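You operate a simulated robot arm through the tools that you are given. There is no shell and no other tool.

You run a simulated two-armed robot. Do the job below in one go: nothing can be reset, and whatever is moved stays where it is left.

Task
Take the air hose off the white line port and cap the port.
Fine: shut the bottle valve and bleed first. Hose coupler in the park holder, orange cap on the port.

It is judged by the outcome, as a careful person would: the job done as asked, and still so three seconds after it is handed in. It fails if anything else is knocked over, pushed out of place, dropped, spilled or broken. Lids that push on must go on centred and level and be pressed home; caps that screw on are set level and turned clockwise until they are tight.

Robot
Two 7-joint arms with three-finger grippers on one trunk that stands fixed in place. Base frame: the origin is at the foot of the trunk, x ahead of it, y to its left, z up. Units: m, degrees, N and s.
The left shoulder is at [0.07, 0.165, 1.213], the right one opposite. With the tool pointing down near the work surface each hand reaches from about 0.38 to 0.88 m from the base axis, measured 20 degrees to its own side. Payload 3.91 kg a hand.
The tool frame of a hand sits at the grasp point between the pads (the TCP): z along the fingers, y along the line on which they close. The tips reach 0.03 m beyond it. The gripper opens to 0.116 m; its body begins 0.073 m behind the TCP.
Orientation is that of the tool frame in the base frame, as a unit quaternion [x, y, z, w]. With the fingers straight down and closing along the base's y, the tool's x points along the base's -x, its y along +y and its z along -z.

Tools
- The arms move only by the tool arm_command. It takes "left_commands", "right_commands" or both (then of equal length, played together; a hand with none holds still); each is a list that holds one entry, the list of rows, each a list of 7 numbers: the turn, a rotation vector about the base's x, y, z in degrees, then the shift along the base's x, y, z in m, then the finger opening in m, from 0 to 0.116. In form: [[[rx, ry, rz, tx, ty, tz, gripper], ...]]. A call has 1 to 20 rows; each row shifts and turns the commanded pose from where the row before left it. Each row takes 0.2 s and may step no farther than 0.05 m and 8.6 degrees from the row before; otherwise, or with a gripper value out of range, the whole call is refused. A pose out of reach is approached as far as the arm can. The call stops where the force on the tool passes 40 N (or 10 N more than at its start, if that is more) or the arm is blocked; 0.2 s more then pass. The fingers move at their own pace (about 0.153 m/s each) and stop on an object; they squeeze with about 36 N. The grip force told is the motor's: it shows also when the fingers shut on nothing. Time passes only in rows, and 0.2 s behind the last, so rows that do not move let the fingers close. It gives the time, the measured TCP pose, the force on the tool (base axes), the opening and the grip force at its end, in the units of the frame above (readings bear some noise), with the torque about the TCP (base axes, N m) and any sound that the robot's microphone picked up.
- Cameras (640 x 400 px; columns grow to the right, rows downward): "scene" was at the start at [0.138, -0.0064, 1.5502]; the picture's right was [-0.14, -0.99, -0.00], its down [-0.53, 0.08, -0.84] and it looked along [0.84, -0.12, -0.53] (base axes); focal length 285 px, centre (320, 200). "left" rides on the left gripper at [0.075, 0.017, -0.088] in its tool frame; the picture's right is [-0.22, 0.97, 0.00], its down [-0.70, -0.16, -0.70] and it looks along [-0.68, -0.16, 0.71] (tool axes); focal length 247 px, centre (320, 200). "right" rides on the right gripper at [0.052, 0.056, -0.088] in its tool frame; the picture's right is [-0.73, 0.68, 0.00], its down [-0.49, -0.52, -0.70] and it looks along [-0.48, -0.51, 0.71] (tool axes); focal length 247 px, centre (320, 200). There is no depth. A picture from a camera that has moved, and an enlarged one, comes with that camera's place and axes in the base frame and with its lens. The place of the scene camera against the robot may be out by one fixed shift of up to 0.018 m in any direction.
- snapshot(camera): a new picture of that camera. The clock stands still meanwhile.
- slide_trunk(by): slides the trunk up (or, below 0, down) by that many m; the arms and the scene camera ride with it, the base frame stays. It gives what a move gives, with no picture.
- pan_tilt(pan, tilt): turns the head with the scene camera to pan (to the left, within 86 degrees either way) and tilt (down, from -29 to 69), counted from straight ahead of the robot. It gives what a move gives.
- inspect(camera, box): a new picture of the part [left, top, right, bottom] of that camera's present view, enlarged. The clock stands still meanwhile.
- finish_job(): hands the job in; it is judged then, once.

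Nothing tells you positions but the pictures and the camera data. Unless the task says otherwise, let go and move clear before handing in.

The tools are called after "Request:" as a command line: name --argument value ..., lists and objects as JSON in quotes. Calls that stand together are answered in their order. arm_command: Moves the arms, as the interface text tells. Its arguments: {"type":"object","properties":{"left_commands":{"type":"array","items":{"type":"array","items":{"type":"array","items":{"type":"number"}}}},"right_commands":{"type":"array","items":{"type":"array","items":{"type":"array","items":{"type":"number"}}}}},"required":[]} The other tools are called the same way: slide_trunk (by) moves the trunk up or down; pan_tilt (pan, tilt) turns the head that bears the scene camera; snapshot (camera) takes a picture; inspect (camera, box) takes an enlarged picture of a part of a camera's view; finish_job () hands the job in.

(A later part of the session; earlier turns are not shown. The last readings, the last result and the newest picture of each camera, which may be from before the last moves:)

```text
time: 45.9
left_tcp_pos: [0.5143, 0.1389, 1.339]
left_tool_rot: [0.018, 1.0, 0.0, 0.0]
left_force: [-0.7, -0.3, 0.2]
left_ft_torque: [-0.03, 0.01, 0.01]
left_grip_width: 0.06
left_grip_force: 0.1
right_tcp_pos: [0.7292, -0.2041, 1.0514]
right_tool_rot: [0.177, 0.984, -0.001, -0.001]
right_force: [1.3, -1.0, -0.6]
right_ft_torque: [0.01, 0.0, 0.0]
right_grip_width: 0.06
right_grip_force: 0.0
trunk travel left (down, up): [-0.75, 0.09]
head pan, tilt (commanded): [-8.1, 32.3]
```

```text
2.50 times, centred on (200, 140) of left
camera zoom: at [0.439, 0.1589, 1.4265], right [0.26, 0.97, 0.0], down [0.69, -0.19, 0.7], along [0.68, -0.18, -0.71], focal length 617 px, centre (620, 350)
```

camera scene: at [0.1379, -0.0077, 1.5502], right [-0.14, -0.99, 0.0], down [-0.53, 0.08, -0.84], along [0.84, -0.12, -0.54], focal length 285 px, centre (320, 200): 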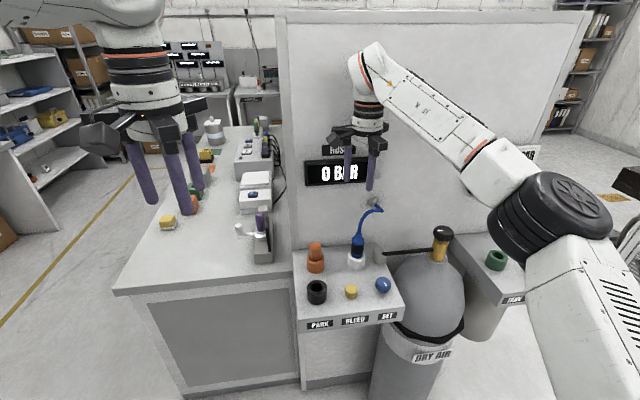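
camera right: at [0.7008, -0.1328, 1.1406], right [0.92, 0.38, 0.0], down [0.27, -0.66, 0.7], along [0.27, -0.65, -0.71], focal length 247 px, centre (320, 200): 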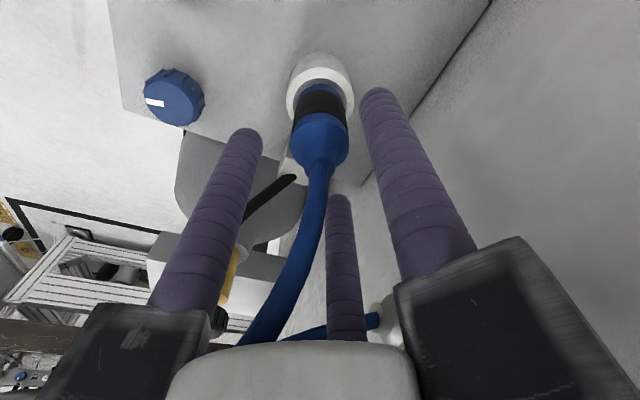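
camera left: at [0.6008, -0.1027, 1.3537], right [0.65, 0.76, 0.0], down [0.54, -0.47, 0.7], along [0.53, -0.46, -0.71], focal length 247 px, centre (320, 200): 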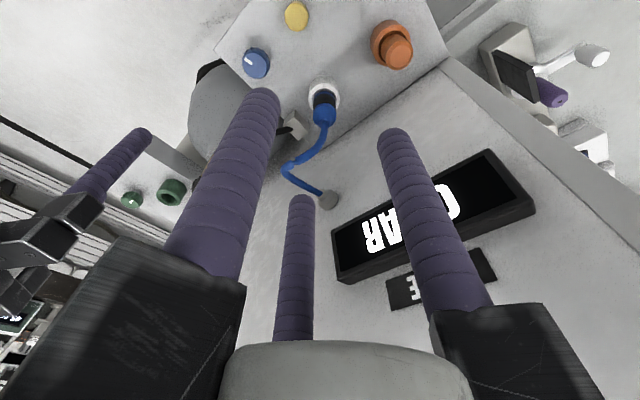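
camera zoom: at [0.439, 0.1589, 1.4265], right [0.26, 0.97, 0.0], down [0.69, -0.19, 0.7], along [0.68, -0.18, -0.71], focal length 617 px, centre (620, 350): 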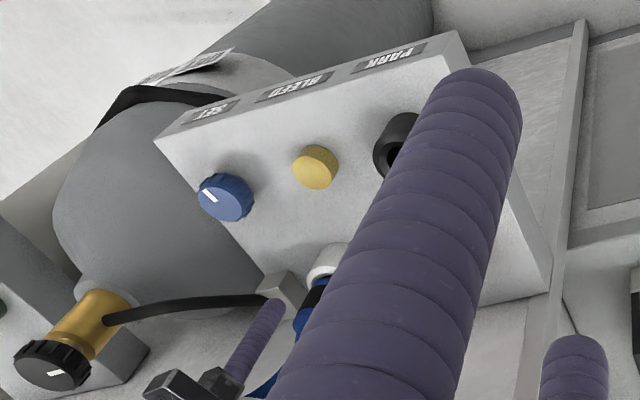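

Request:
inspect --camera "right" --box '[230, 40, 422, 240]'

Request:
inspect --camera "scene" --box '[340, 200, 404, 270]'

```text
2.00 times, centred on (326, 140) of right
camera zoom: at [0.7008, -0.1328, 1.1406], right [0.92, 0.38, 0.0], down [0.27, -0.66, 0.7], along [0.27, -0.65, -0.71], focal length 494 px, centre (308, 320)
```

zoom: 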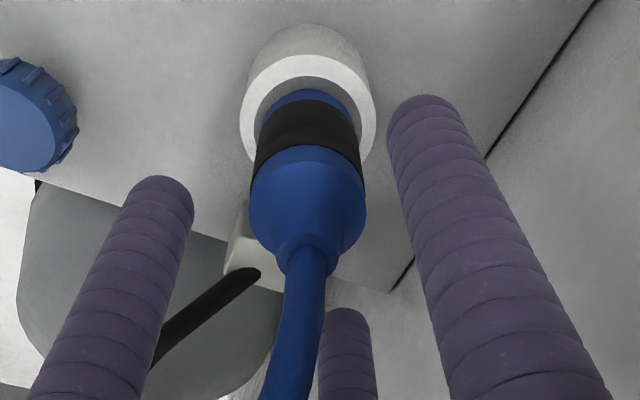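

```text
5.71 times, centred on (372, 235) of scene
camera zoom: at [0.138, -0.0063, 1.5502], right [-0.14, -0.99, 0.0], down [-0.53, 0.07, -0.84], along [0.84, -0.12, -0.53], focal length 1627 px, centre (23, 0)
```

zoom: 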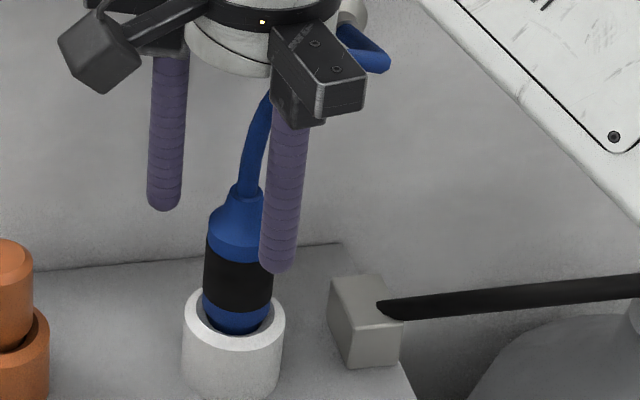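

The coupler is about 2 mm towards +y of the hand axis. I correct that and go down to grip height (tips level with the lower part of the black band).

Request:
arm_command --right_commands '[[[0, 0, 0, -0.0008, 0.002, -0.012, 0.06], [0, 0, 0, 0, 0, -0.014, 0.06], [0, 0, 0, 0, 0, -0.014, 0.06], [0, 0, 0, 0, 0, 0, 0.06]]]'

Request:
inspect --camera "right" --box '[230, 40, 422, 240]'

Request:
inspect --camera "scene" --box '[330, 190, 410, 270]'

```text
time: 46.9
left_tcp_pos: [0.5131, 0.139, 1.3391]
left_tool_rot: [0.018, 1.0, 0.0, 0.0]
left_force: [-0.2, -0.2, -0.4]
left_ft_torque: [-0.02, 0.0, 0.03]
left_grip_width: 0.06
left_grip_force: 0.1
right_tcp_pos: [0.7278, -0.201, 1.0109]
right_tool_rot: [0.177, 0.984, -0.001, -0.001]
right_force: [-0.5, 0.4, 0.4]
right_ft_torque: [-0.01, -0.01, 0.01]
right_grip_width: 0.0597
right_grip_force: 0.1
trunk travel left (down, up): [-0.75, 0.09]
head pan, tilt (commanded): [-8.1, 32.3]
```

```text
2.00 times, centred on (326, 140) of right
camera zoom: at [0.6994, -0.1295, 1.1001], right [0.92, 0.38, 0.0], down [0.27, -0.66, 0.7], along [0.27, -0.65, -0.71], focal length 494 px, centre (308, 320)
```

zoom: 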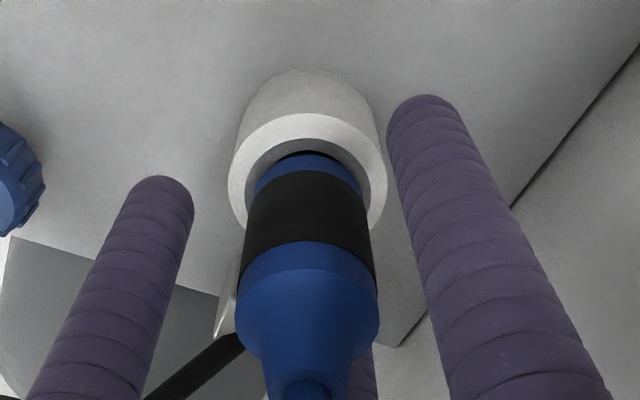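

```text
5.00 times, centred on (370, 230) of scene
camera zoom: at [0.138, -0.0062, 1.5502], right [-0.14, -0.99, 0.0], down [-0.53, 0.07, -0.84], along [0.84, -0.12, -0.53], focal length 1424 px, centre (70, 50)
```

zoom: 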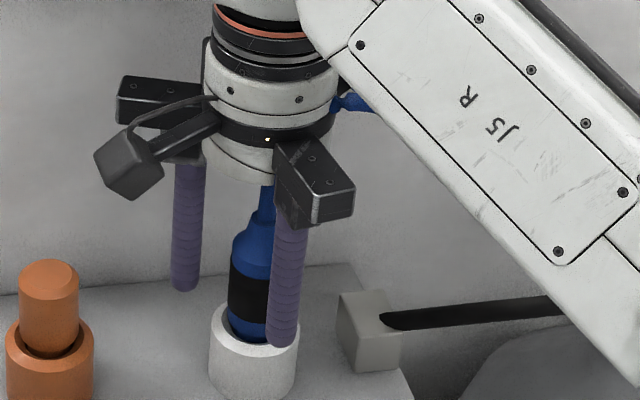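

The coupler is centred between the fingers and nothing is touching. I close the grip.

Request:
arm_command --right_commands '[[[0, 0, 0, 0, 0, 0, 0.045], [0, 0, 0, 0, 0, 0, 0.02], [0, 0, 0, 0, 0, 0, 0.02], [0, 0, 0, 0, 0, 0, 0.02]]]'

Request:
inspect --camera "right" --box '[230, 40, 422, 240]'

Request:
inspect --camera "scene" --box '[330, 190, 410, 270]'

```text
time: 47.9
left_tcp_pos: [0.5142, 0.1386, 1.3398]
left_tool_rot: [0.018, 1.0, 0.001, 0.0]
left_force: [-0.6, -0.9, -0.5]
left_ft_torque: [-0.01, 0.0, -0.01]
left_grip_width: 0.0599
left_grip_force: 0.1
right_tcp_pos: [0.7287, -0.2, 1.0109]
right_tool_rot: [0.178, 0.984, -0.001, -0.001]
right_force: [2.5, -2.6, 0.4]
right_ft_torque: [-0.12, -0.19, 0.01]
right_grip_width: 0.0349
right_grip_force: 14.9
trunk travel left (down, up): [-0.75, 0.09]
head pan, tilt (commanded): [-8.1, 32.3]
```

```text
2.00 times, centred on (326, 140) of right
camera zoom: at [0.6997, -0.13, 1.1001], right [0.92, 0.38, 0.0], down [0.27, -0.66, 0.7], along [0.27, -0.65, -0.71], focal length 494 px, centre (308, 320)
```

zoom: 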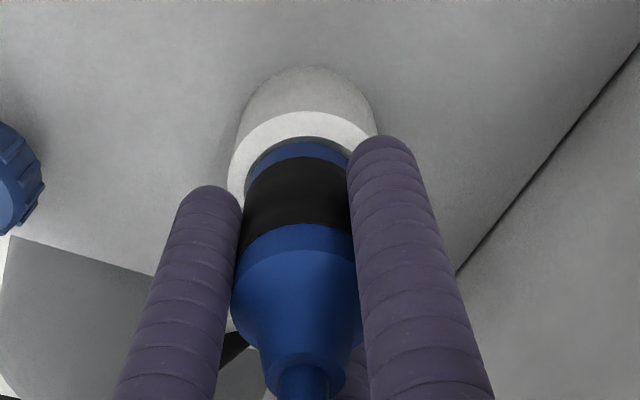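

```text
5.00 times, centred on (370, 230) of scene
camera zoom: at [0.1383, -0.0066, 1.5502], right [-0.14, -0.99, 0.0], down [-0.53, 0.08, -0.84], along [0.84, -0.12, -0.54], focal length 1424 px, centre (70, 50)
```

zoom: 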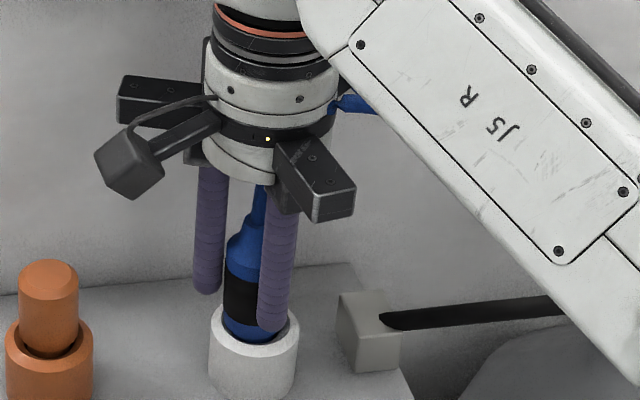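

Request:
arm_command --right_commands '[[[0, 0, 0, 0, 0, 0, 0.015], [0, 0, 0, 0, 0, 0, 0.015], [0, 0, 0, 0, 0, 0, 0.015]]]'

Request:
inspect --camera "scene" --box '[340, 220, 396, 270]'

Request:
inspect --camera "right" --box '[260, 70, 400, 240]'

```text
time: 48.7
left_tcp_pos: [0.5142, 0.1388, 1.3389]
left_tool_rot: [0.018, 1.0, 0.001, 0.0]
left_force: [-0.3, 0.6, 0.9]
left_ft_torque: [-0.01, 0.01, -0.01]
left_grip_width: 0.0601
left_grip_force: 0.1
right_tcp_pos: [0.7292, -0.2013, 1.0106]
right_tool_rot: [0.178, 0.984, 0.0, 0.0]
right_force: [3.6, -3.3, 1.9]
right_ft_torque: [-0.2, -0.29, 0.06]
right_grip_width: 0.0342
right_grip_force: 19.1
trunk travel left (down, up): [-0.75, 0.09]
head pan, tilt (commanded): [-8.1, 32.3]
```

```text
8.00 times, centred on (368, 245) of scene
camera zoom: at [0.1383, -0.0068, 1.5502], right [-0.14, -0.99, 0.0], down [-0.53, 0.08, -0.84], along [0.84, -0.12, -0.54], focal length 2278 px, centre (-64, -160)
```

zoom: 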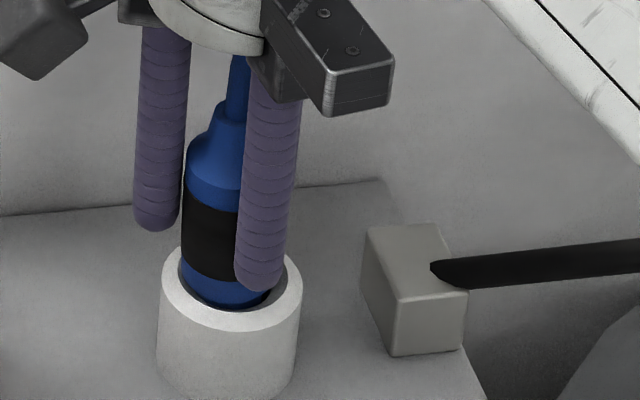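

```text
2.35 times, centred on (330, 155) of right
camera zoom: at [0.6997, -0.1302, 1.1001], right [0.92, 0.38, 0.0], down [0.27, -0.66, 0.7], along [0.27, -0.65, -0.71], focal length 581 px, centre (296, 306)
```

zoom: 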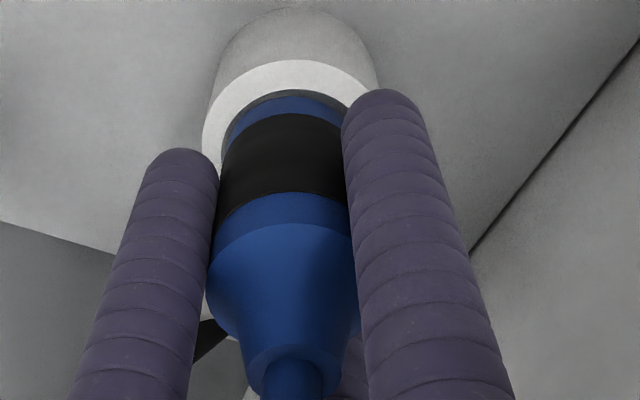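

Request:
arm_command --right_commands '[[[0, 0, 0, 0, 0, 0, 0.0], [0, 0, 0, 0, 0, 0, 0.0], [0, 0, 0, 0, 0, 0, 0.0], [0, 0, 0, 0, 0, 0, 0.0]]]'

Request:
inspect --camera "scene" --box '[340, 220, 396, 270]'

```text
time: 49.7
left_tcp_pos: [0.5134, 0.1386, 1.3397]
left_tool_rot: [0.019, 1.0, 0.0, 0.0]
left_force: [-0.6, 0.2, -1.4]
left_ft_torque: [0.02, -0.03, 0.0]
left_grip_width: 0.0601
left_grip_force: 0.1
right_tcp_pos: [0.7284, -0.201, 1.0115]
right_tool_rot: [0.179, 0.984, -0.001, -0.002]
right_force: [3.8, -5.6, 3.2]
right_ft_torque: [-0.27, -0.35, 0.05]
right_grip_width: 0.0339
right_grip_force: 35.8
trunk travel left (down, up): [-0.75, 0.09]
head pan, tilt (commanded): [-8.1, 32.3]
```

```text
8.00 times, centred on (368, 245) of scene
camera zoom: at [0.1383, -0.0071, 1.5502], right [-0.14, -0.99, 0.0], down [-0.53, 0.08, -0.84], along [0.84, -0.12, -0.54], focal length 2278 px, centre (-64, -160)
```

zoom: 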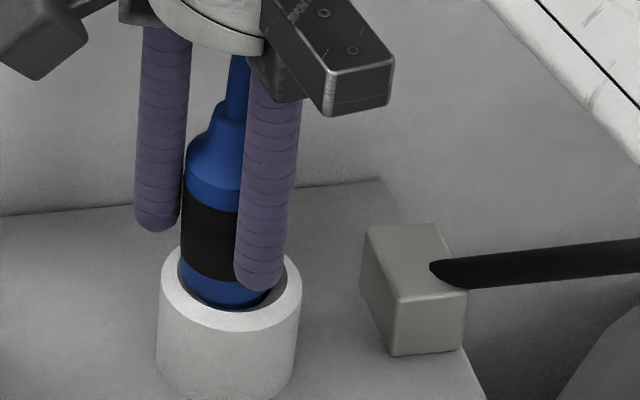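

The coupler is gripped (34 mm, 36 N). I pull gently straight up.

Request:
arm_command --right_commands '[[[0, 0, 0, 0, 0, 0.002, 0.0], [0, 0, 0, 0, 0, 0.002, 0.0], [0, 0, 0, 0, 0, 0.003, 0.0], [0, 0, 0, 0, 0, 0.003, 0.0]]]'

Request:
inspect --camera "scene" --box '[340, 220, 396, 270]'

```text
time: 50.7
left_tcp_pos: [0.5153, 0.1365, 1.3377]
left_tool_rot: [0.017, 1.0, 0.0, 0.0]
left_force: [-0.2, 0.1, -0.8]
left_ft_torque: [0.01, 0.02, -0.02]
left_grip_width: 0.0599
left_grip_force: 0.0
right_tcp_pos: [0.7283, -0.2015, 1.0218]
right_tool_rot: [0.178, 0.984, -0.001, -0.001]
right_force: [7.6, -8.0, -9.4]
right_ft_torque: [-0.51, -0.71, 0.11]
right_grip_width: 0.0339
right_grip_force: 36.0
trunk travel left (down, up): [-0.75, 0.09]
head pan, tilt (commanded): [-8.1, 32.3]
```

```text
8.00 times, centred on (368, 245) of scene
camera zoom: at [0.1403, -0.0079, 1.55], right [-0.14, -0.99, 0.0], down [-0.53, 0.08, -0.84], along [0.84, -0.12, -0.54], focal length 2278 px, centre (-64, -160)
```

zoom: 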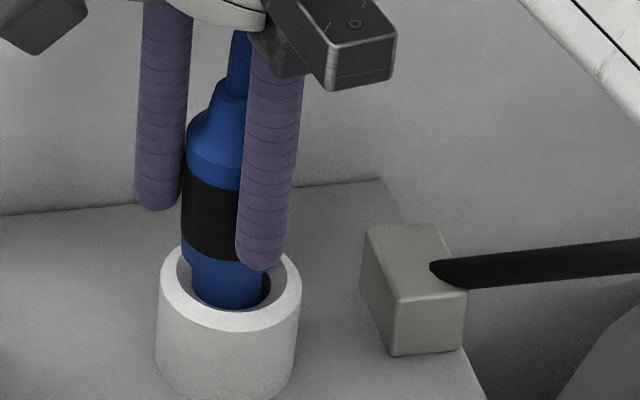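

It is coming out of the port. I ease sideways slightly to relieve the load and keep lifting.

Request:
arm_command --right_commands '[[[0, 0, 0, 0.0008, -0.0008, 0.003, 0.0], [0, 0, 0, 0.0006, -0.0006, 0.003, 0.0], [0, 0, 0, 0, 0, 0.004, 0.0], [0, 0, 0, 0, 0, 0.004, 0.0]]]'

Request:
inspect --camera "scene" --box '[340, 220, 396, 270]'

```text
time: 51.7
left_tcp_pos: [0.5132, 0.1378, 1.3394]
left_tool_rot: [0.017, 1.0, 0.001, 0.0]
left_force: [1.1, -1.0, 0.0]
left_ft_torque: [0.03, 0.0, 0.02]
left_grip_width: 0.0599
left_grip_force: 0.1
right_tcp_pos: [0.7297, -0.2011, 1.0363]
right_tool_rot: [0.177, 0.984, 0.0, -0.001]
right_force: [-0.7, -2.6, -1.1]
right_ft_torque: [-0.19, 0.07, -0.01]
right_grip_width: 0.034
right_grip_force: 36.3
trunk travel left (down, up): [-0.75, 0.09]
head pan, tilt (commanded): [-8.1, 32.3]
```

```text
8.00 times, centred on (368, 245) of scene
camera zoom: at [0.138, -0.0066, 1.5503], right [-0.14, -0.99, 0.0], down [-0.53, 0.08, -0.84], along [0.84, -0.12, -0.54], focal length 2278 px, centre (-64, -160)
```

zoom: 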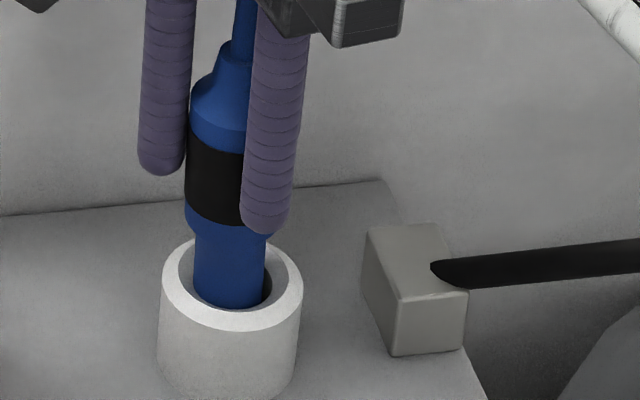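

Request:
arm_command --right_commands '[[[0, 0, 0, 0, 0, 0.008, 0.0], [0, 0, 0, 0, 0, 0.01, 0.0], [0, 0, 0, 0, 0, 0.015, 0.0], [0, 0, 0, 0, 0, 0.015, 0.0], [0, 0, 0, 0, 0, 0.015, 0.0], [0, 0, 0, 0, 0, 0.01, 0.0], [0, 0, 0, 0, 0, 0, 0.0]]]'

Request:
inspect --camera "scene" --box '[300, 170, 428, 280]'

Request:
snapshot --camera "right"

```text
time: 53.3
left_tcp_pos: [0.5139, 0.1389, 1.3384]
left_tool_rot: [0.018, 1.0, 0.0, 0.0]
left_force: [-0.2, 0.6, 0.6]
left_ft_torque: [0.0, 0.02, -0.02]
left_grip_width: 0.0599
left_grip_force: 0.0
right_tcp_pos: [0.7298, -0.201, 1.1095]
right_tool_rot: [0.178, 0.984, -0.001, -0.002]
right_force: [-0.2, -0.6, -1.2]
right_ft_torque: [0.0, 0.0, 0.0]
right_grip_width: 0.0339
right_grip_force: 35.8
trunk travel left (down, up): [-0.75, 0.09]
head pan, tilt (commanded): [-8.1, 32.3]
```

```text
3.64 times, centred on (364, 225) of scene
camera zoom: at [0.1383, -0.0064, 1.5502], right [-0.14, -0.99, 0.0], down [-0.53, 0.08, -0.84], along [0.84, -0.12, -0.54], focal length 1036 px, centre (160, 109)
```

zoom: 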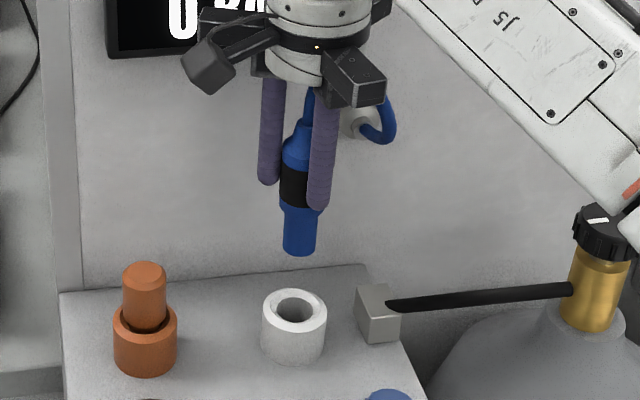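

```text
taken
camera right: at [0.7006, -0.131, 1.1985], right [0.92, 0.38, 0.0], down [0.28, -0.66, 0.7], along [0.27, -0.65, -0.72], focal length 247 px, centre (320, 200)
```

right: 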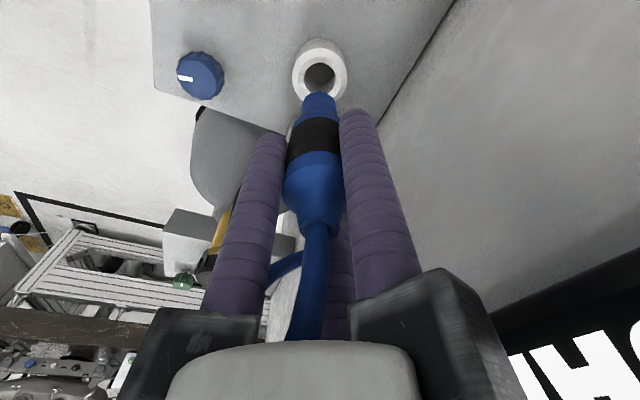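

The coupler is out and hangs straight in the grip. I carry it over to the park holder at about (0.628, -0.071), turning the hand back to a comfortable yaw on the way.

Request:
arm_command --right_commands '[[[0, 0, 7.5, -0.0125, 0.0163, 0.002, 0.0], [0, 0, 7.5, -0.0127, 0.0163, 0.002, 0.0], [0, 0, 7.5, -0.0127, 0.0163, 0.002, 0.0], [0, 0, 7.5, -0.0127, 0.0163, 0.002, 0.0], [0, 0, 7.5, -0.0127, 0.0163, 0.002, 0.0], [0, 0, 7.5, -0.0127, 0.0163, 0.0, 0.0], [0, 0, 7.5, -0.0127, 0.0163, 0.0, 0.0], [0, 0, 7.5, -0.0127, 0.0164, 0.0, 0.0], [0, 0, 0, 0, 0, 0, 0.0]]]'

Request:
snapshot --camera "right"

Request:
snapshot --camera "scene"

```text
time: 55.3
left_tcp_pos: [0.5134, 0.1381, 1.3386]
left_tool_rot: [0.018, 1.0, 0.001, 0.0]
left_force: [0.4, -0.2, -0.6]
left_ft_torque: [0.0, -0.02, 0.03]
left_grip_width: 0.06
left_grip_force: 0.1
right_tcp_pos: [0.6289, -0.0705, 1.1186]
right_tool_rot: [-0.339, 0.941, -0.001, -0.001]
right_force: [0.3, -0.1, -1.2]
right_ft_torque: [0.0, 0.01, 0.02]
right_grip_width: 0.0333
right_grip_force: 35.6
trunk travel left (down, up): [-0.75, 0.09]
head pan, tilt (commanded): [-8.1, 32.3]
```

```text
taken
camera right: at [0.5524, -0.0609, 1.2082], right [0.13, 0.99, 0.0], down [0.71, -0.09, 0.7], along [0.69, -0.09, -0.72], focal length 247 px, centre (320, 200)
```

right: 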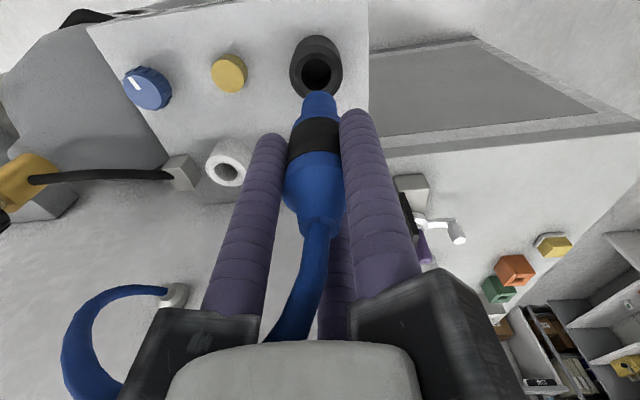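

```text
taken
camera scene: at [0.1384, -0.0067, 1.5502], right [-0.14, -0.99, 0.0], down [-0.53, 0.08, -0.84], along [0.84, -0.12, -0.54], focal length 285 px, centre (320, 200)
```

scene: 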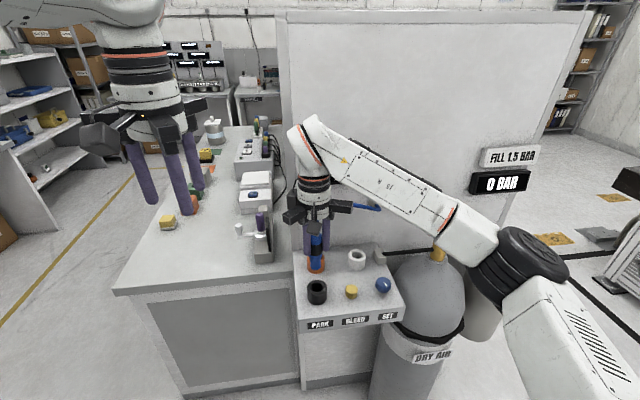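

Request:
inspect --camera "right" --box '[272, 20, 368, 140]'

Request:
inspect --camera "scene" --box '[280, 220, 360, 310]'

Request:
inspect --camera "left" --box '[180, 80, 340, 220]'

```text
3.33 times, centred on (320, 80) of right
camera zoom: at [0.5524, -0.0609, 1.2082], right [0.13, 0.99, 0.0], down [0.71, -0.09, 0.7], along [0.69, -0.09, -0.72], focal length 823 px, centre (320, 600)
```

zoom: 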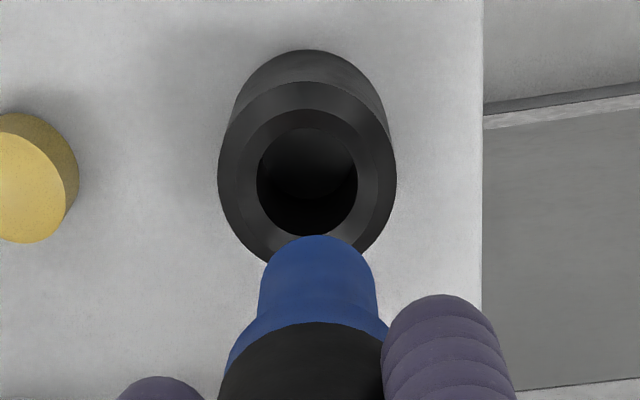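

```text
4.44 times, centred on (320, 265) of scene
camera zoom: at [0.1384, -0.0067, 1.5502], right [-0.14, -0.99, 0.0], down [-0.53, 0.08, -0.84], along [0.84, -0.12, -0.54], focal length 1266 px, centre (320, -89)
```

zoom: 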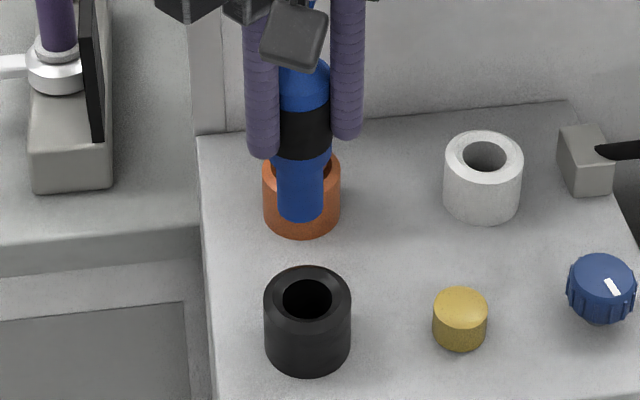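

```text
2.86 times, centred on (260, 150) of left
camera zoom: at [0.4394, 0.1585, 1.4264], right [0.26, 0.97, 0.0], down [0.69, -0.19, 0.7], along [0.68, -0.18, -0.71], focal length 706 px, centre (491, 343)
```

zoom: 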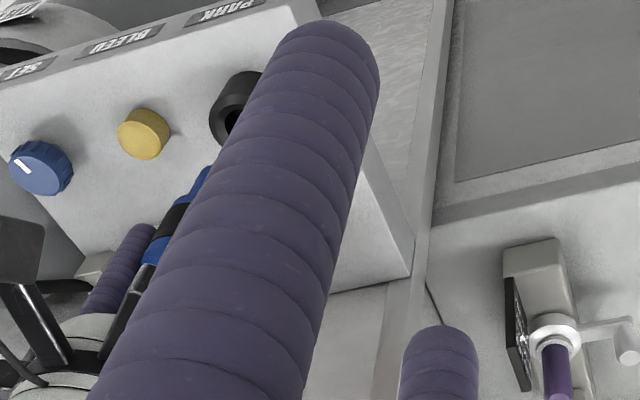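

The stem's axis is about 3 mm to the +y side of the park hole. I correct and lower to about 1.5 cm above the holder rim, then check again.

Request:
arm_command --right_commands '[[[0, 0, 0, 0, -0.0032, -0.01, 0.0], [0, 0, 0, 0, 0, -0.02, 0.0], [0, 0, 0, 0, 0, -0.02, 0.0], [0, 0, 0, 0, 0, -0.005, 0.0], [0, 0, 0, 0, 0, 0, 0.0]]]'

Request:
inspect --camera "right" --box '[256, 40, 384, 160]'

Request:
inspect --camera "scene" --box '[290, 250, 346, 310]'

```text
time: 56.5
left_tcp_pos: [0.5143, 0.1396, 1.3392]
left_tool_rot: [0.018, 1.0, 0.0, 0.0]
left_force: [0.3, 0.0, 0.5]
left_ft_torque: [0.0, -0.02, 0.01]
left_grip_width: 0.0597
left_grip_force: 0.2
right_tcp_pos: [0.627, -0.0747, 1.0625]
right_tool_rot: [-0.338, 0.941, 0.0, -0.001]
right_force: [1.1, -0.6, -1.1]
right_ft_torque: [0.01, 0.0, 0.0]
right_grip_width: 0.0336
right_grip_force: 36.0
trunk travel left (down, up): [-0.75, 0.09]
head pan, tilt (commanded): [-8.1, 32.3]
```

```text
3.33 times, centred on (320, 100) of right
camera zoom: at [0.5508, -0.0642, 1.1533], right [0.13, 0.99, 0.0], down [0.71, -0.09, 0.7], along [0.69, -0.09, -0.72], focal length 823 px, centre (320, 533)
```

zoom: 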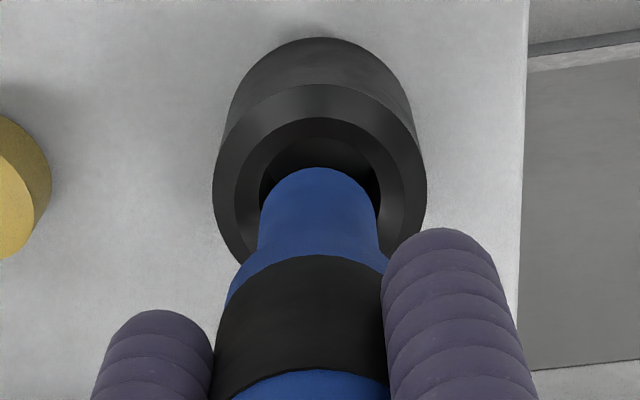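

```text
6.67 times, centred on (318, 280) of scene
camera zoom: at [0.1382, -0.0062, 1.5502], right [-0.14, -0.99, 0.0], down [-0.53, 0.07, -0.84], along [0.84, -0.12, -0.54], focal length 1898 px, centre (333, -333)
```

zoom: 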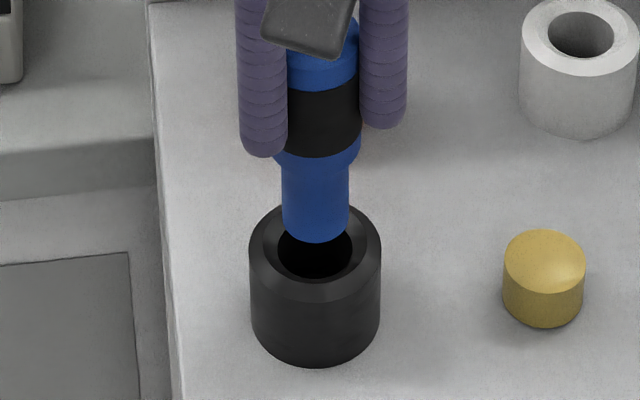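

Sideways alignment is good; the depth seems within 1–2 mm, and the hole has a wide funnel. I nudge 1 mm back and lower slowly into the holder.

Request:
arm_command --right_commands '[[[0, 0, 0, -0.001, 0, -0.004, 0.0], [0, 0, 0, 0, 0, -0.004, 0.0], [0, 0, 0, 0, 0, -0.004, 0.0], [0, 0, 0, 0, 0, -0.003, 0.0], [0, 0, 0, 0, 0, 0, 0.0]]]'

Request:
inspect --camera "right" --box '[256, 40, 384, 160]'

Request:
inspect --camera "scene" --box '[290, 250, 346, 310]'

```text
time: 57.7
left_tcp_pos: [0.5149, 0.1387, 1.3385]
left_tool_rot: [0.018, 1.0, -0.001, 0.0]
left_force: [0.7, 0.2, 0.0]
left_ft_torque: [-0.01, -0.02, 0.0]
left_grip_width: 0.0603
left_grip_force: 0.0
right_tcp_pos: [0.6262, -0.073, 1.0506]
right_tool_rot: [-0.339, 0.941, -0.001, 0.0]
right_force: [0.4, 0.6, -1.0]
right_ft_torque: [0.01, 0.01, 0.02]
right_grip_width: 0.0336
right_grip_force: 36.0
trunk travel left (down, up): [-0.75, 0.09]
head pan, tilt (commanded): [-8.1, 32.3]
```

```text
3.33 times, centred on (320, 100) of right
camera zoom: at [0.5509, -0.0635, 1.1385], right [0.13, 0.99, 0.0], down [0.71, -0.09, 0.7], along [0.69, -0.09, -0.72], focal length 823 px, centre (320, 533)
```

zoom: 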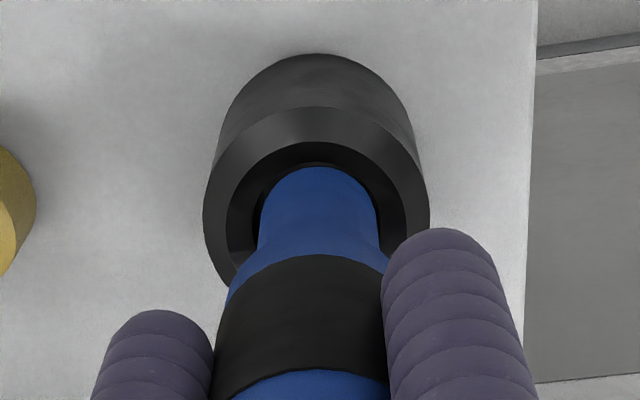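

```text
6.67 times, centred on (318, 280) of scene
camera zoom: at [0.1382, -0.0063, 1.5502], right [-0.14, -0.99, 0.0], down [-0.53, 0.07, -0.84], along [0.84, -0.12, -0.54], focal length 1898 px, centre (333, -333)
```

zoom: 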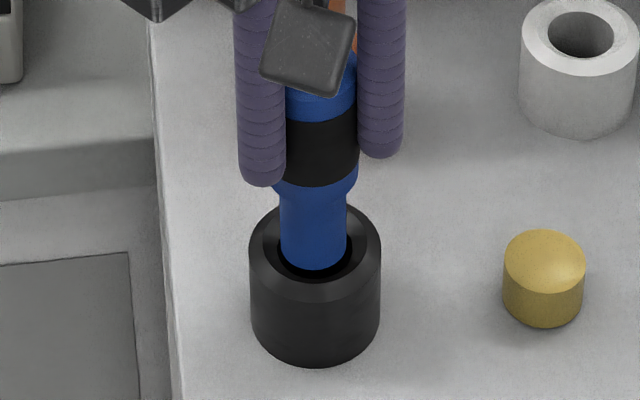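

The stem is at the hole mouth and centred. I continue lowering slowly.

Request:
arm_command --right_commands '[[[0, 0, 0, 0, 0, -0.003, 0.0], [0, 0, 0, 0, 0, -0.003, 0.0], [0, 0, 0, 0, 0, -0.003, 0.0], [0, 0, 0, 0, 0, -0.003, 0.0], [0, 0, 0, 0, 0, 0, 0.0]]]'

Request:
inspect --camera "scene" --box '[290, 250, 346, 310]'

```text
time: 59.1
left_tcp_pos: [0.5133, 0.1378, 1.3402]
left_tool_rot: [0.018, 1.0, 0.001, 0.001]
left_force: [-0.1, 0.2, 0.4]
left_ft_torque: [0.02, 0.01, 0.0]
left_grip_width: 0.0598
left_grip_force: 0.1
right_tcp_pos: [0.626, -0.0741, 1.0428]
right_tool_rot: [-0.337, 0.941, 0.0, 0.004]
right_force: [-6.1, -2.7, 12.4]
right_ft_torque: [-0.15, 0.75, 0.05]
right_grip_width: 0.0336
right_grip_force: 35.1
trunk travel left (down, up): [-0.75, 0.09]
head pan, tilt (commanded): [-8.1, 32.3]
stopped in row 5 (right hand): the force on the tool passed its limit at 41 N (the readings are from after the stop); the commanded pose is now the measured one
```

```text
6.67 times, centred on (318, 280) of scene
camera zoom: at [0.1359, -0.007, 1.5501], right [-0.14, -0.99, 0.0], down [-0.53, 0.08, -0.85], along [0.84, -0.12, -0.53], focal length 1898 px, centre (333, -333)
```

zoom: 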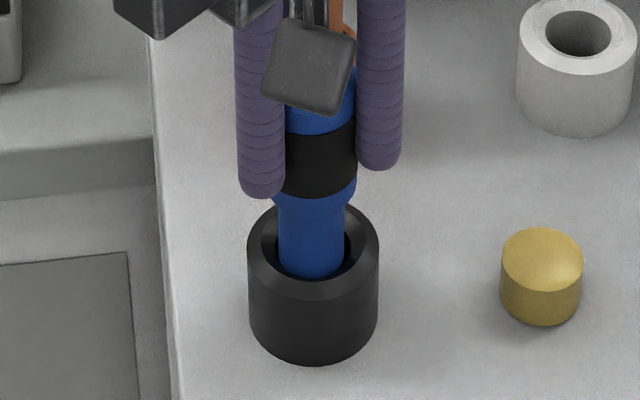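

The stem touched the far side of the funnel (force points to -x). I back up 3 mm, level the hand, shift 2 mm towards -x, and try again.

Request:
arm_command --right_commands '[[[0, 0, 0, 0, 0, 0.003, 0.0], [-0.15, 0.43, 0, -0.002, -0.0005, 0.001, 0.0], [0, 0, 0, 0, 0, 0, 0.0]]]'

Request:
arm_command --right_commands '[[[0, 0, 0, 0, 0, -0.002, 0.0], [0, 0, 0, 0, 0, -0.002, 0.0], [0, 0, 0, 0, 0, -0.002, 0.0], [0, 0, 0, 0, 0, -0.002, 0.0]]]'

Request:
inspect --camera "scene" --box '[290, 250, 346, 310]'

```text
time: 59.9
left_tcp_pos: [0.5138, 0.1391, 1.3399]
left_tool_rot: [0.018, 1.0, 0.0, 0.0]
left_force: [-0.1, -0.6, 0.5]
left_ft_torque: [0.02, -0.04, -0.03]
left_grip_width: 0.0601
left_grip_force: 0.1
right_tcp_pos: [0.624, -0.0744, 1.0452]
right_tool_rot: [-0.338, 0.941, -0.001, 0.0]
right_force: [0.8, -0.9, -1.6]
right_ft_torque: [-0.03, 0.01, 0.02]
right_grip_width: 0.0336
right_grip_force: 35.9
trunk travel left (down, up): [-0.75, 0.09]
head pan, tilt (commanded): [-8.1, 32.3]
```

```text
time: 61.1
left_tcp_pos: [0.5113, 0.1387, 1.341]
left_tool_rot: [0.018, 1.0, 0.001, 0.0]
left_force: [0.4, 0.9, 0.3]
left_ft_torque: [0.06, 0.05, 0.05]
left_grip_width: 0.06
left_grip_force: 0.0
right_tcp_pos: [0.6261, -0.0751, 1.0426]
right_tool_rot: [-0.337, 0.941, 0.0, 0.004]
right_force: [-8.5, -2.6, 13.7]
right_ft_torque: [-0.21, 0.85, -0.02]
right_grip_width: 0.0336
right_grip_force: 36.2
trunk travel left (down, up): [-0.75, 0.09]
head pan, tilt (commanded): [-8.1, 32.3]
stopped in row 4 (right hand): the force on the tool passed its limit at 42 N (the readings are from after the stop); the commanded pose is now the measured one
```

```text
6.67 times, centred on (318, 280) of scene
camera zoom: at [0.1357, -0.007, 1.5501], right [-0.14, -0.99, 0.0], down [-0.53, 0.08, -0.85], along [0.84, -0.12, -0.53], focal length 1898 px, centre (333, -333)
```

zoom: 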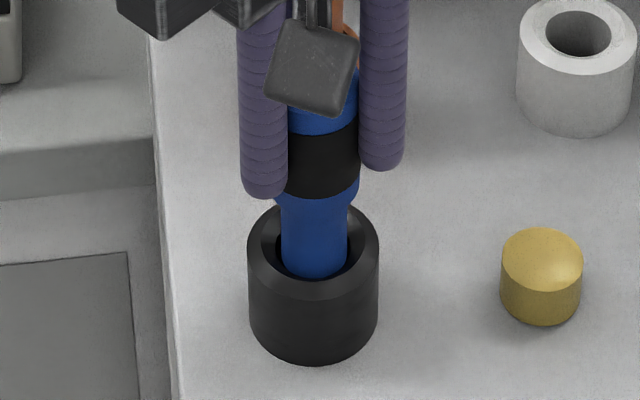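

Request:
inspect --camera "right" --box '[270, 60, 370, 150]'

Request:
inspect --camera "scene" --box '[302, 270, 334, 300]'

```text
4.44 times, centred on (320, 105) of right
camera zoom: at [0.549, -0.0652, 1.1311], right [0.13, 0.99, 0.01], down [0.7, -0.1, 0.71], along [0.7, -0.09, -0.71], focal length 1098 px, centre (320, 622)
```

zoom: 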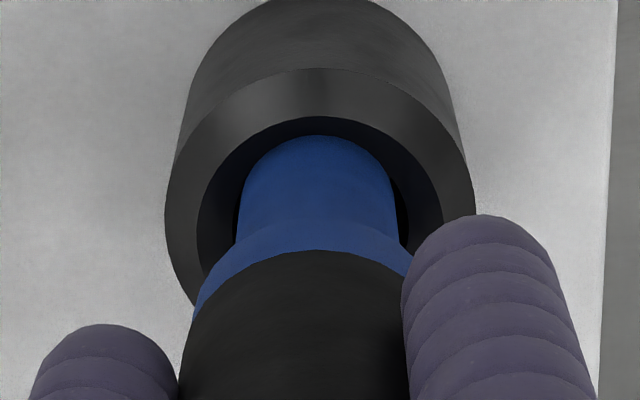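

```text
13.33 times, centred on (318, 285) of scene
camera zoom: at [0.1357, -0.007, 1.5501], right [-0.14, -0.99, 0.0], down [-0.53, 0.08, -0.85], along [0.84, -0.12, -0.53], focal length 3797 px, centre (347, -933)
```

zoom: 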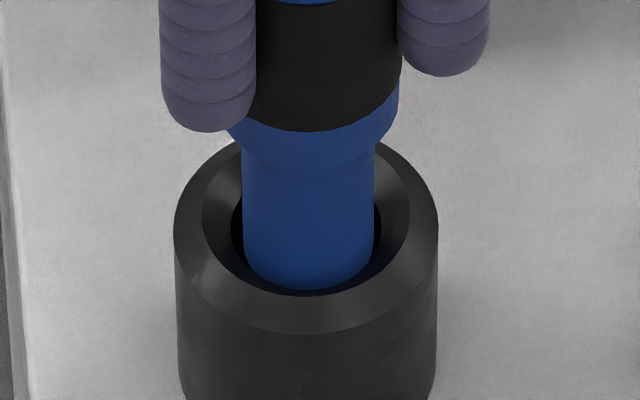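

The close-ups show the stem resting on the near side of the funnel, about 3 mm short of centre. I lift 4 mm, level, shift +3.5 mm in x, and lower again.

Request:
arm_command --right_commands '[[[0, 0, 0, 0, 0, 0.004, 0.0], [-0.15, 0.43, 0, 0.0035, 0.0003, 0.001, 0.0], [0, 0, 0, 0, 0, 0, 0.0]]]'

Request:
inspect --camera "scene" --box '[302, 270, 334, 300]'

Request:
inspect --camera "right" --box '[270, 60, 370, 150]'

```text
time: 61.9
left_tcp_pos: [0.5136, 0.1394, 1.339]
left_tool_rot: [0.019, 1.0, 0.0, 0.0]
left_force: [-0.7, -0.4, 0.7]
left_ft_torque: [-0.04, 0.0, 0.01]
left_grip_width: 0.0601
left_grip_force: 0.1
right_tcp_pos: [0.6325, -0.0752, 1.0454]
right_tool_rot: [-0.339, 0.941, 0.0, 0.0]
right_force: [-0.7, 0.5, -1.3]
right_ft_torque: [-0.01, 0.01, 0.0]
right_grip_width: 0.0336
right_grip_force: 35.7
trunk travel left (down, up): [-0.75, 0.09]
head pan, tilt (commanded): [-8.1, 32.3]
```

```text
13.33 times, centred on (318, 285) of scene
camera zoom: at [0.1377, -0.0061, 1.5502], right [-0.14, -0.99, 0.0], down [-0.53, 0.07, -0.84], along [0.84, -0.12, -0.53], focal length 3797 px, centre (347, -933)
```

zoom: 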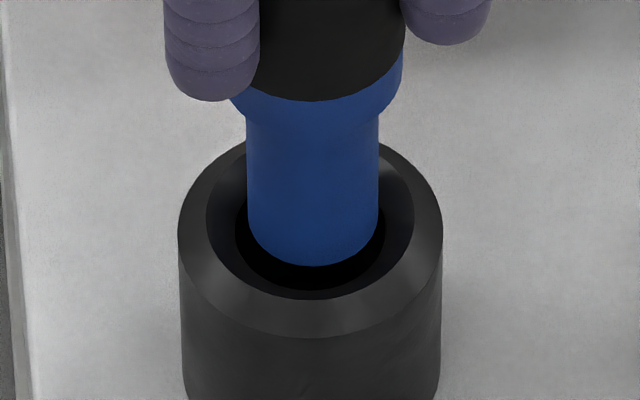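

```text
4.44 times, centred on (320, 105) of right
camera zoom: at [0.5555, -0.0652, 1.1343], right [0.13, 0.99, 0.0], down [0.71, -0.09, 0.7], along [0.69, -0.09, -0.71], focal length 1098 px, centre (320, 622)
```

zoom: 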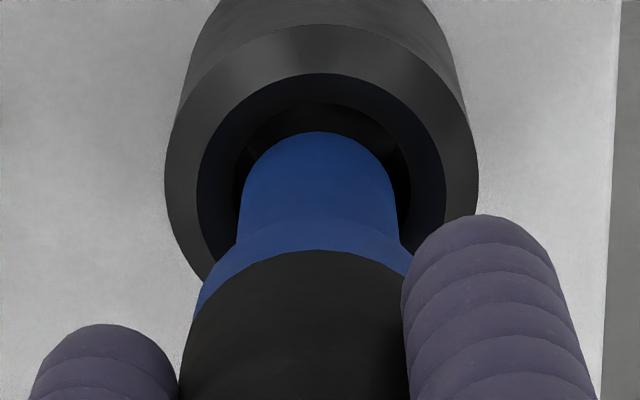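

Now the stem is slightly past centre: I correct -2.2 mm in x and +0.5 mm in y, then lower.

Request:
arm_command --right_commands '[[[0, 0, 0, -0.0022, 0.0005, 0, 0.0], [0, 0, 0, 0, 0, -0.002, 0.0], [0, 0, 0, 0, 0, -0.002, 0.0], [0, 0, 0, 0, 0, 0, 0.0]]]'

Request:
inspect --camera "scene" --box '[302, 270, 334, 300]'

Request:
inspect --camera "right" --box '[270, 60, 370, 150]'

```text
time: 62.9
left_tcp_pos: [0.514, 0.1381, 1.3388]
left_tool_rot: [0.019, 1.0, 0.0, 0.0]
left_force: [-0.4, 0.2, -0.7]
left_ft_torque: [0.03, 0.02, -0.01]
left_grip_width: 0.06
left_grip_force: 0.0
right_tcp_pos: [0.6294, -0.0738, 1.0409]
right_tool_rot: [-0.337, 0.941, -0.001, 0.0]
right_force: [-0.1, -0.7, -2.0]
right_ft_torque: [0.02, 0.03, 0.0]
right_grip_width: 0.0338
right_grip_force: 36.4
trunk travel left (down, up): [-0.75, 0.09]
head pan, tilt (commanded): [-8.1, 32.3]
```

```text
13.33 times, centred on (318, 285) of scene
camera zoom: at [0.138, -0.0063, 1.5502], right [-0.14, -0.99, 0.0], down [-0.53, 0.07, -0.84], along [0.84, -0.12, -0.53], focal length 3797 px, centre (347, -933)
```

zoom: 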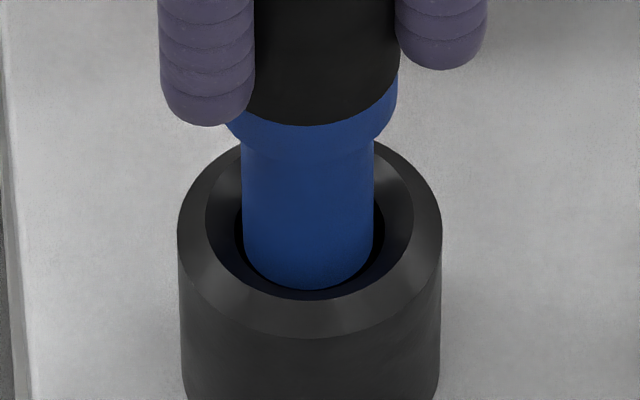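

```text
4.44 times, centred on (320, 105) of right
camera zoom: at [0.5535, -0.0642, 1.1304], right [0.13, 0.99, 0.0], down [0.71, -0.09, 0.7], along [0.69, -0.09, -0.71], focal length 1098 px, centre (320, 622)
```

zoom: 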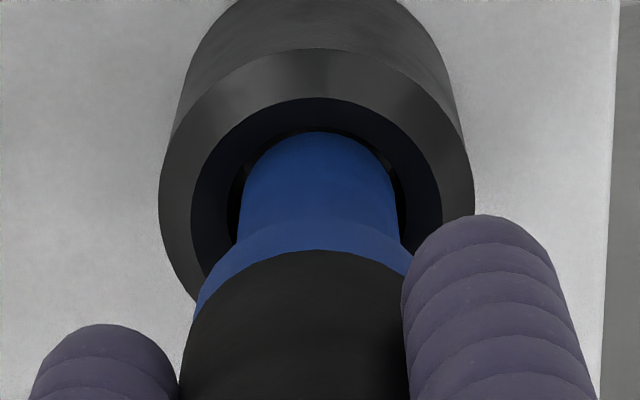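

No contact and lower than before, so the stem is entering the hole. I keep lowering.

Request:
arm_command --right_commands '[[[0, 0, 0, 0, -0.0002, -0.002, 0.0], [0, 0, 0, 0, 0, -0.002, 0.0], [0, 0, 0, 0, 0, -0.003, 0.0], [0, 0, 0, 0, 0, -0.003, 0.0], [0, 0, 0, 0, 0, 0, 0.0]]]'

Request:
inspect --camera "scene" --box '[296, 260, 344, 305]'

```text
time: 64.1
left_tcp_pos: [0.5139, 0.1394, 1.3397]
left_tool_rot: [0.019, 1.0, 0.0, 0.001]
left_force: [-0.9, -0.5, -0.4]
left_ft_torque: [0.01, 0.01, 0.01]
left_grip_width: 0.0599
left_grip_force: 0.1
right_tcp_pos: [0.6295, -0.074, 1.0326]
right_tool_rot: [-0.338, 0.941, -0.001, 0.0]
right_force: [0.5, 0.9, -1.7]
right_ft_torque: [0.02, 0.0, 0.02]
right_grip_width: 0.0333
right_grip_force: 36.2
trunk travel left (down, up): [-0.75, 0.09]
head pan, tilt (commanded): [-8.1, 32.3]
```

```text
8.89 times, centred on (320, 282) of scene
camera zoom: at [0.1382, -0.0062, 1.5502], right [-0.14, -0.99, 0.0], down [-0.53, 0.07, -0.84], along [0.84, -0.12, -0.54], focal length 2531 px, centre (320, -533)
```

zoom: 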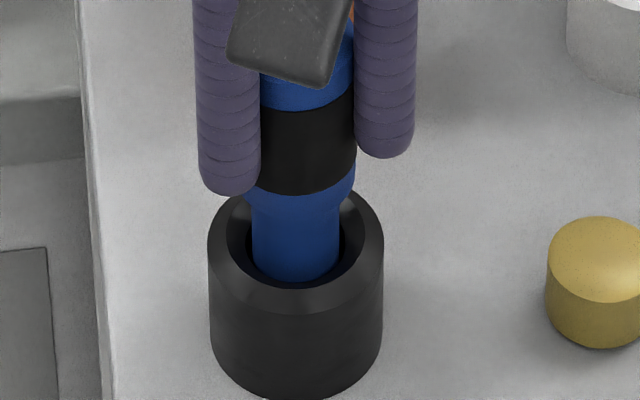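

Request:
arm_command --right_commands '[[[0, 0, 0, 0, 0, -0.003, 0.0], [0, 0, 0, 0, 0, -0.003, 0.0], [0, 0, 0, 0, 0, -0.003, 0.0], [0, 0, 0, 0, 0, -0.003, 0.0], [0, 0, 0, 0, 0, 0, 0.0]]]'

Request:
inspect --camera "scene" --box '[296, 260, 344, 305]'

```text
time: 65.3
left_tcp_pos: [0.514, 0.1393, 1.3397]
left_tool_rot: [0.017, 1.0, 0.0, 0.001]
left_force: [0.2, 0.3, 0.2]
left_ft_torque: [-0.03, 0.02, -0.03]
left_grip_width: 0.06
left_grip_force: 0.1
right_tcp_pos: [0.6286, -0.0756, 1.0186]
right_tool_rot: [-0.338, 0.941, -0.001, 0.0]
right_force: [1.2, 0.9, -2.6]
right_ft_torque: [0.0, 0.01, 0.02]
right_grip_width: 0.0335
right_grip_force: 36.0
trunk travel left (down, up): [-0.75, 0.09]
head pan, tilt (commanded): [-8.1, 32.3]
```

```text
8.89 times, centred on (320, 282) of scene
camera zoom: at [0.1382, -0.0063, 1.5502], right [-0.14, -0.99, 0.0], down [-0.53, 0.07, -0.84], along [0.84, -0.12, -0.54], focal length 2531 px, centre (320, -533)
```

zoom: 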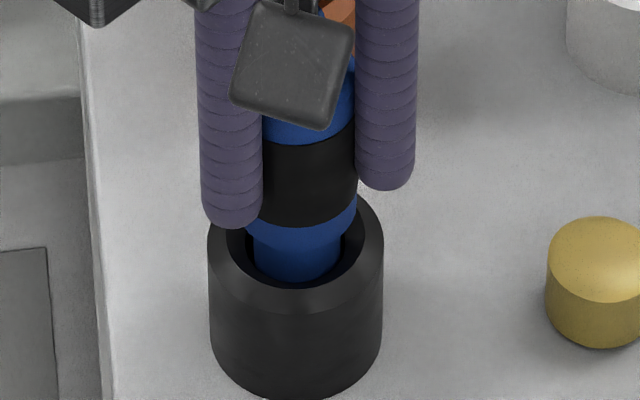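

Request:
arm_command --right_commands '[[[0, 0, 0, 0, 0, -0.002, 0.0], [0, 0, 0, 0, 0, -0.002, 0.0], [0, 0, 0, 0, 0, -0.002, 0.0], [0, 0, 0, 0, 0, 0, 0.0]]]'

Request:
arm_command --right_commands '[[[0, 0, 0, 0, 0, -0.002, 0.0], [0, 0, 0, 0, 0, -0.001, 0.0], [0, 0, 0, 0, 0, 0, 0.0]]]'

Request:
inspect --camera "scene" --box '[296, 260, 344, 305]'

```text
time: 66.3
left_tcp_pos: [0.5133, 0.1391, 1.3387]
left_tool_rot: [0.017, 1.0, 0.0, 0.001]
left_force: [-0.1, 0.1, 0.3]
left_ft_torque: [-0.01, -0.03, 0.03]
left_grip_width: 0.06
left_grip_force: 0.1
right_tcp_pos: [0.6281, -0.0734, 1.0135]
right_tool_rot: [-0.337, 0.941, -0.001, 0.0]
right_force: [1.9, 0.6, 0.1]
right_ft_torque: [0.01, -0.07, -0.02]
right_grip_width: 0.0337
right_grip_force: 35.9
trunk travel left (down, up): [-0.75, 0.09]
head pan, tilt (commanded): [-8.1, 32.3]
```

```text
time: 67.1
left_tcp_pos: [0.514, 0.1391, 1.3393]
left_tool_rot: [0.018, 1.0, 0.0, 0.0]
left_force: [0.2, 0.5, 0.6]
left_ft_torque: [0.02, 0.01, 0.01]
left_grip_width: 0.0601
left_grip_force: 0.0
right_tcp_pos: [0.6267, -0.0735, 1.0128]
right_tool_rot: [-0.337, 0.941, -0.001, 0.001]
right_force: [-1.5, -2.3, 2.2]
right_ft_torque: [-0.09, 0.12, 0.0]
right_grip_width: 0.0338
right_grip_force: 35.8
trunk travel left (down, up): [-0.75, 0.09]
head pan, tilt (commanded): [-8.1, 32.3]
```

```text
8.89 times, centred on (320, 282) of scene
camera zoom: at [0.1375, -0.0065, 1.5503], right [-0.14, -0.99, 0.0], down [-0.53, 0.08, -0.85], along [0.84, -0.12, -0.53], focal length 2531 px, centre (320, -533)
```

zoom: 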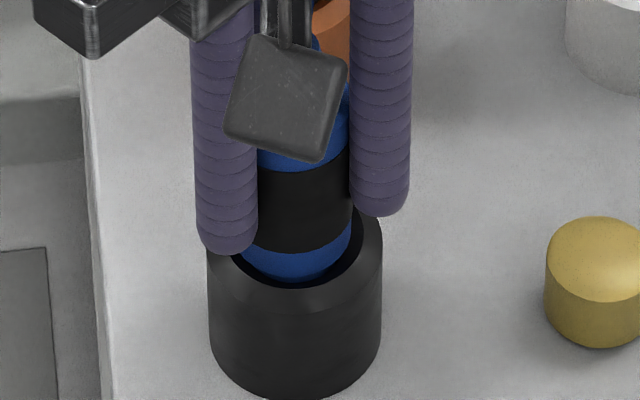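

The coupler body is now down in the holder's mouth with light contact. I press slightly to confirm it is seated.

Request:
arm_command --right_commands '[[[0, 0, 0, 0, 0, -0.001, 0.0], [0, 0, 0, 0, 0, -0.001, 0.0], [0, 0, 0, 0, 0, 0, 0.0]]]'

Request:
inspect --camera "right" --box '[256, 60, 384, 180]'

```text
time: 67.9
left_tcp_pos: [0.5116, 0.1381, 1.3396]
left_tool_rot: [0.018, 1.0, 0.001, 0.0]
left_force: [-0.2, 0.0, 0.5]
left_ft_torque: [-0.01, -0.01, -0.02]
left_grip_width: 0.0599
left_grip_force: 0.1
right_tcp_pos: [0.6265, -0.0737, 1.0104]
right_tool_rot: [-0.338, 0.941, -0.001, 0.002]
right_force: [1.0, -3.9, 20.6]
right_ft_torque: [-0.26, 0.19, 0.04]
right_grip_width: 0.0336
right_grip_force: 35.8
trunk travel left (down, up): [-0.75, 0.09]
head pan, tilt (commanded): [-8.1, 32.3]
```

```text
3.33 times, centred on (320, 120) of right
camera zoom: at [0.5516, -0.0637, 1.0992], right [0.13, 0.99, 0.0], down [0.7, -0.09, 0.7], along [0.7, -0.09, -0.71], focal length 823 px, centre (320, 467)
```

zoom: 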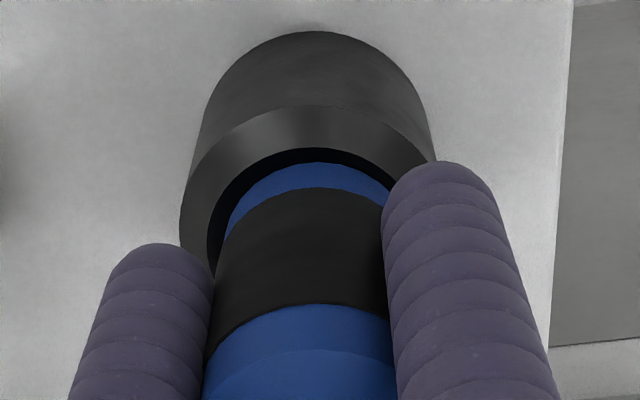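

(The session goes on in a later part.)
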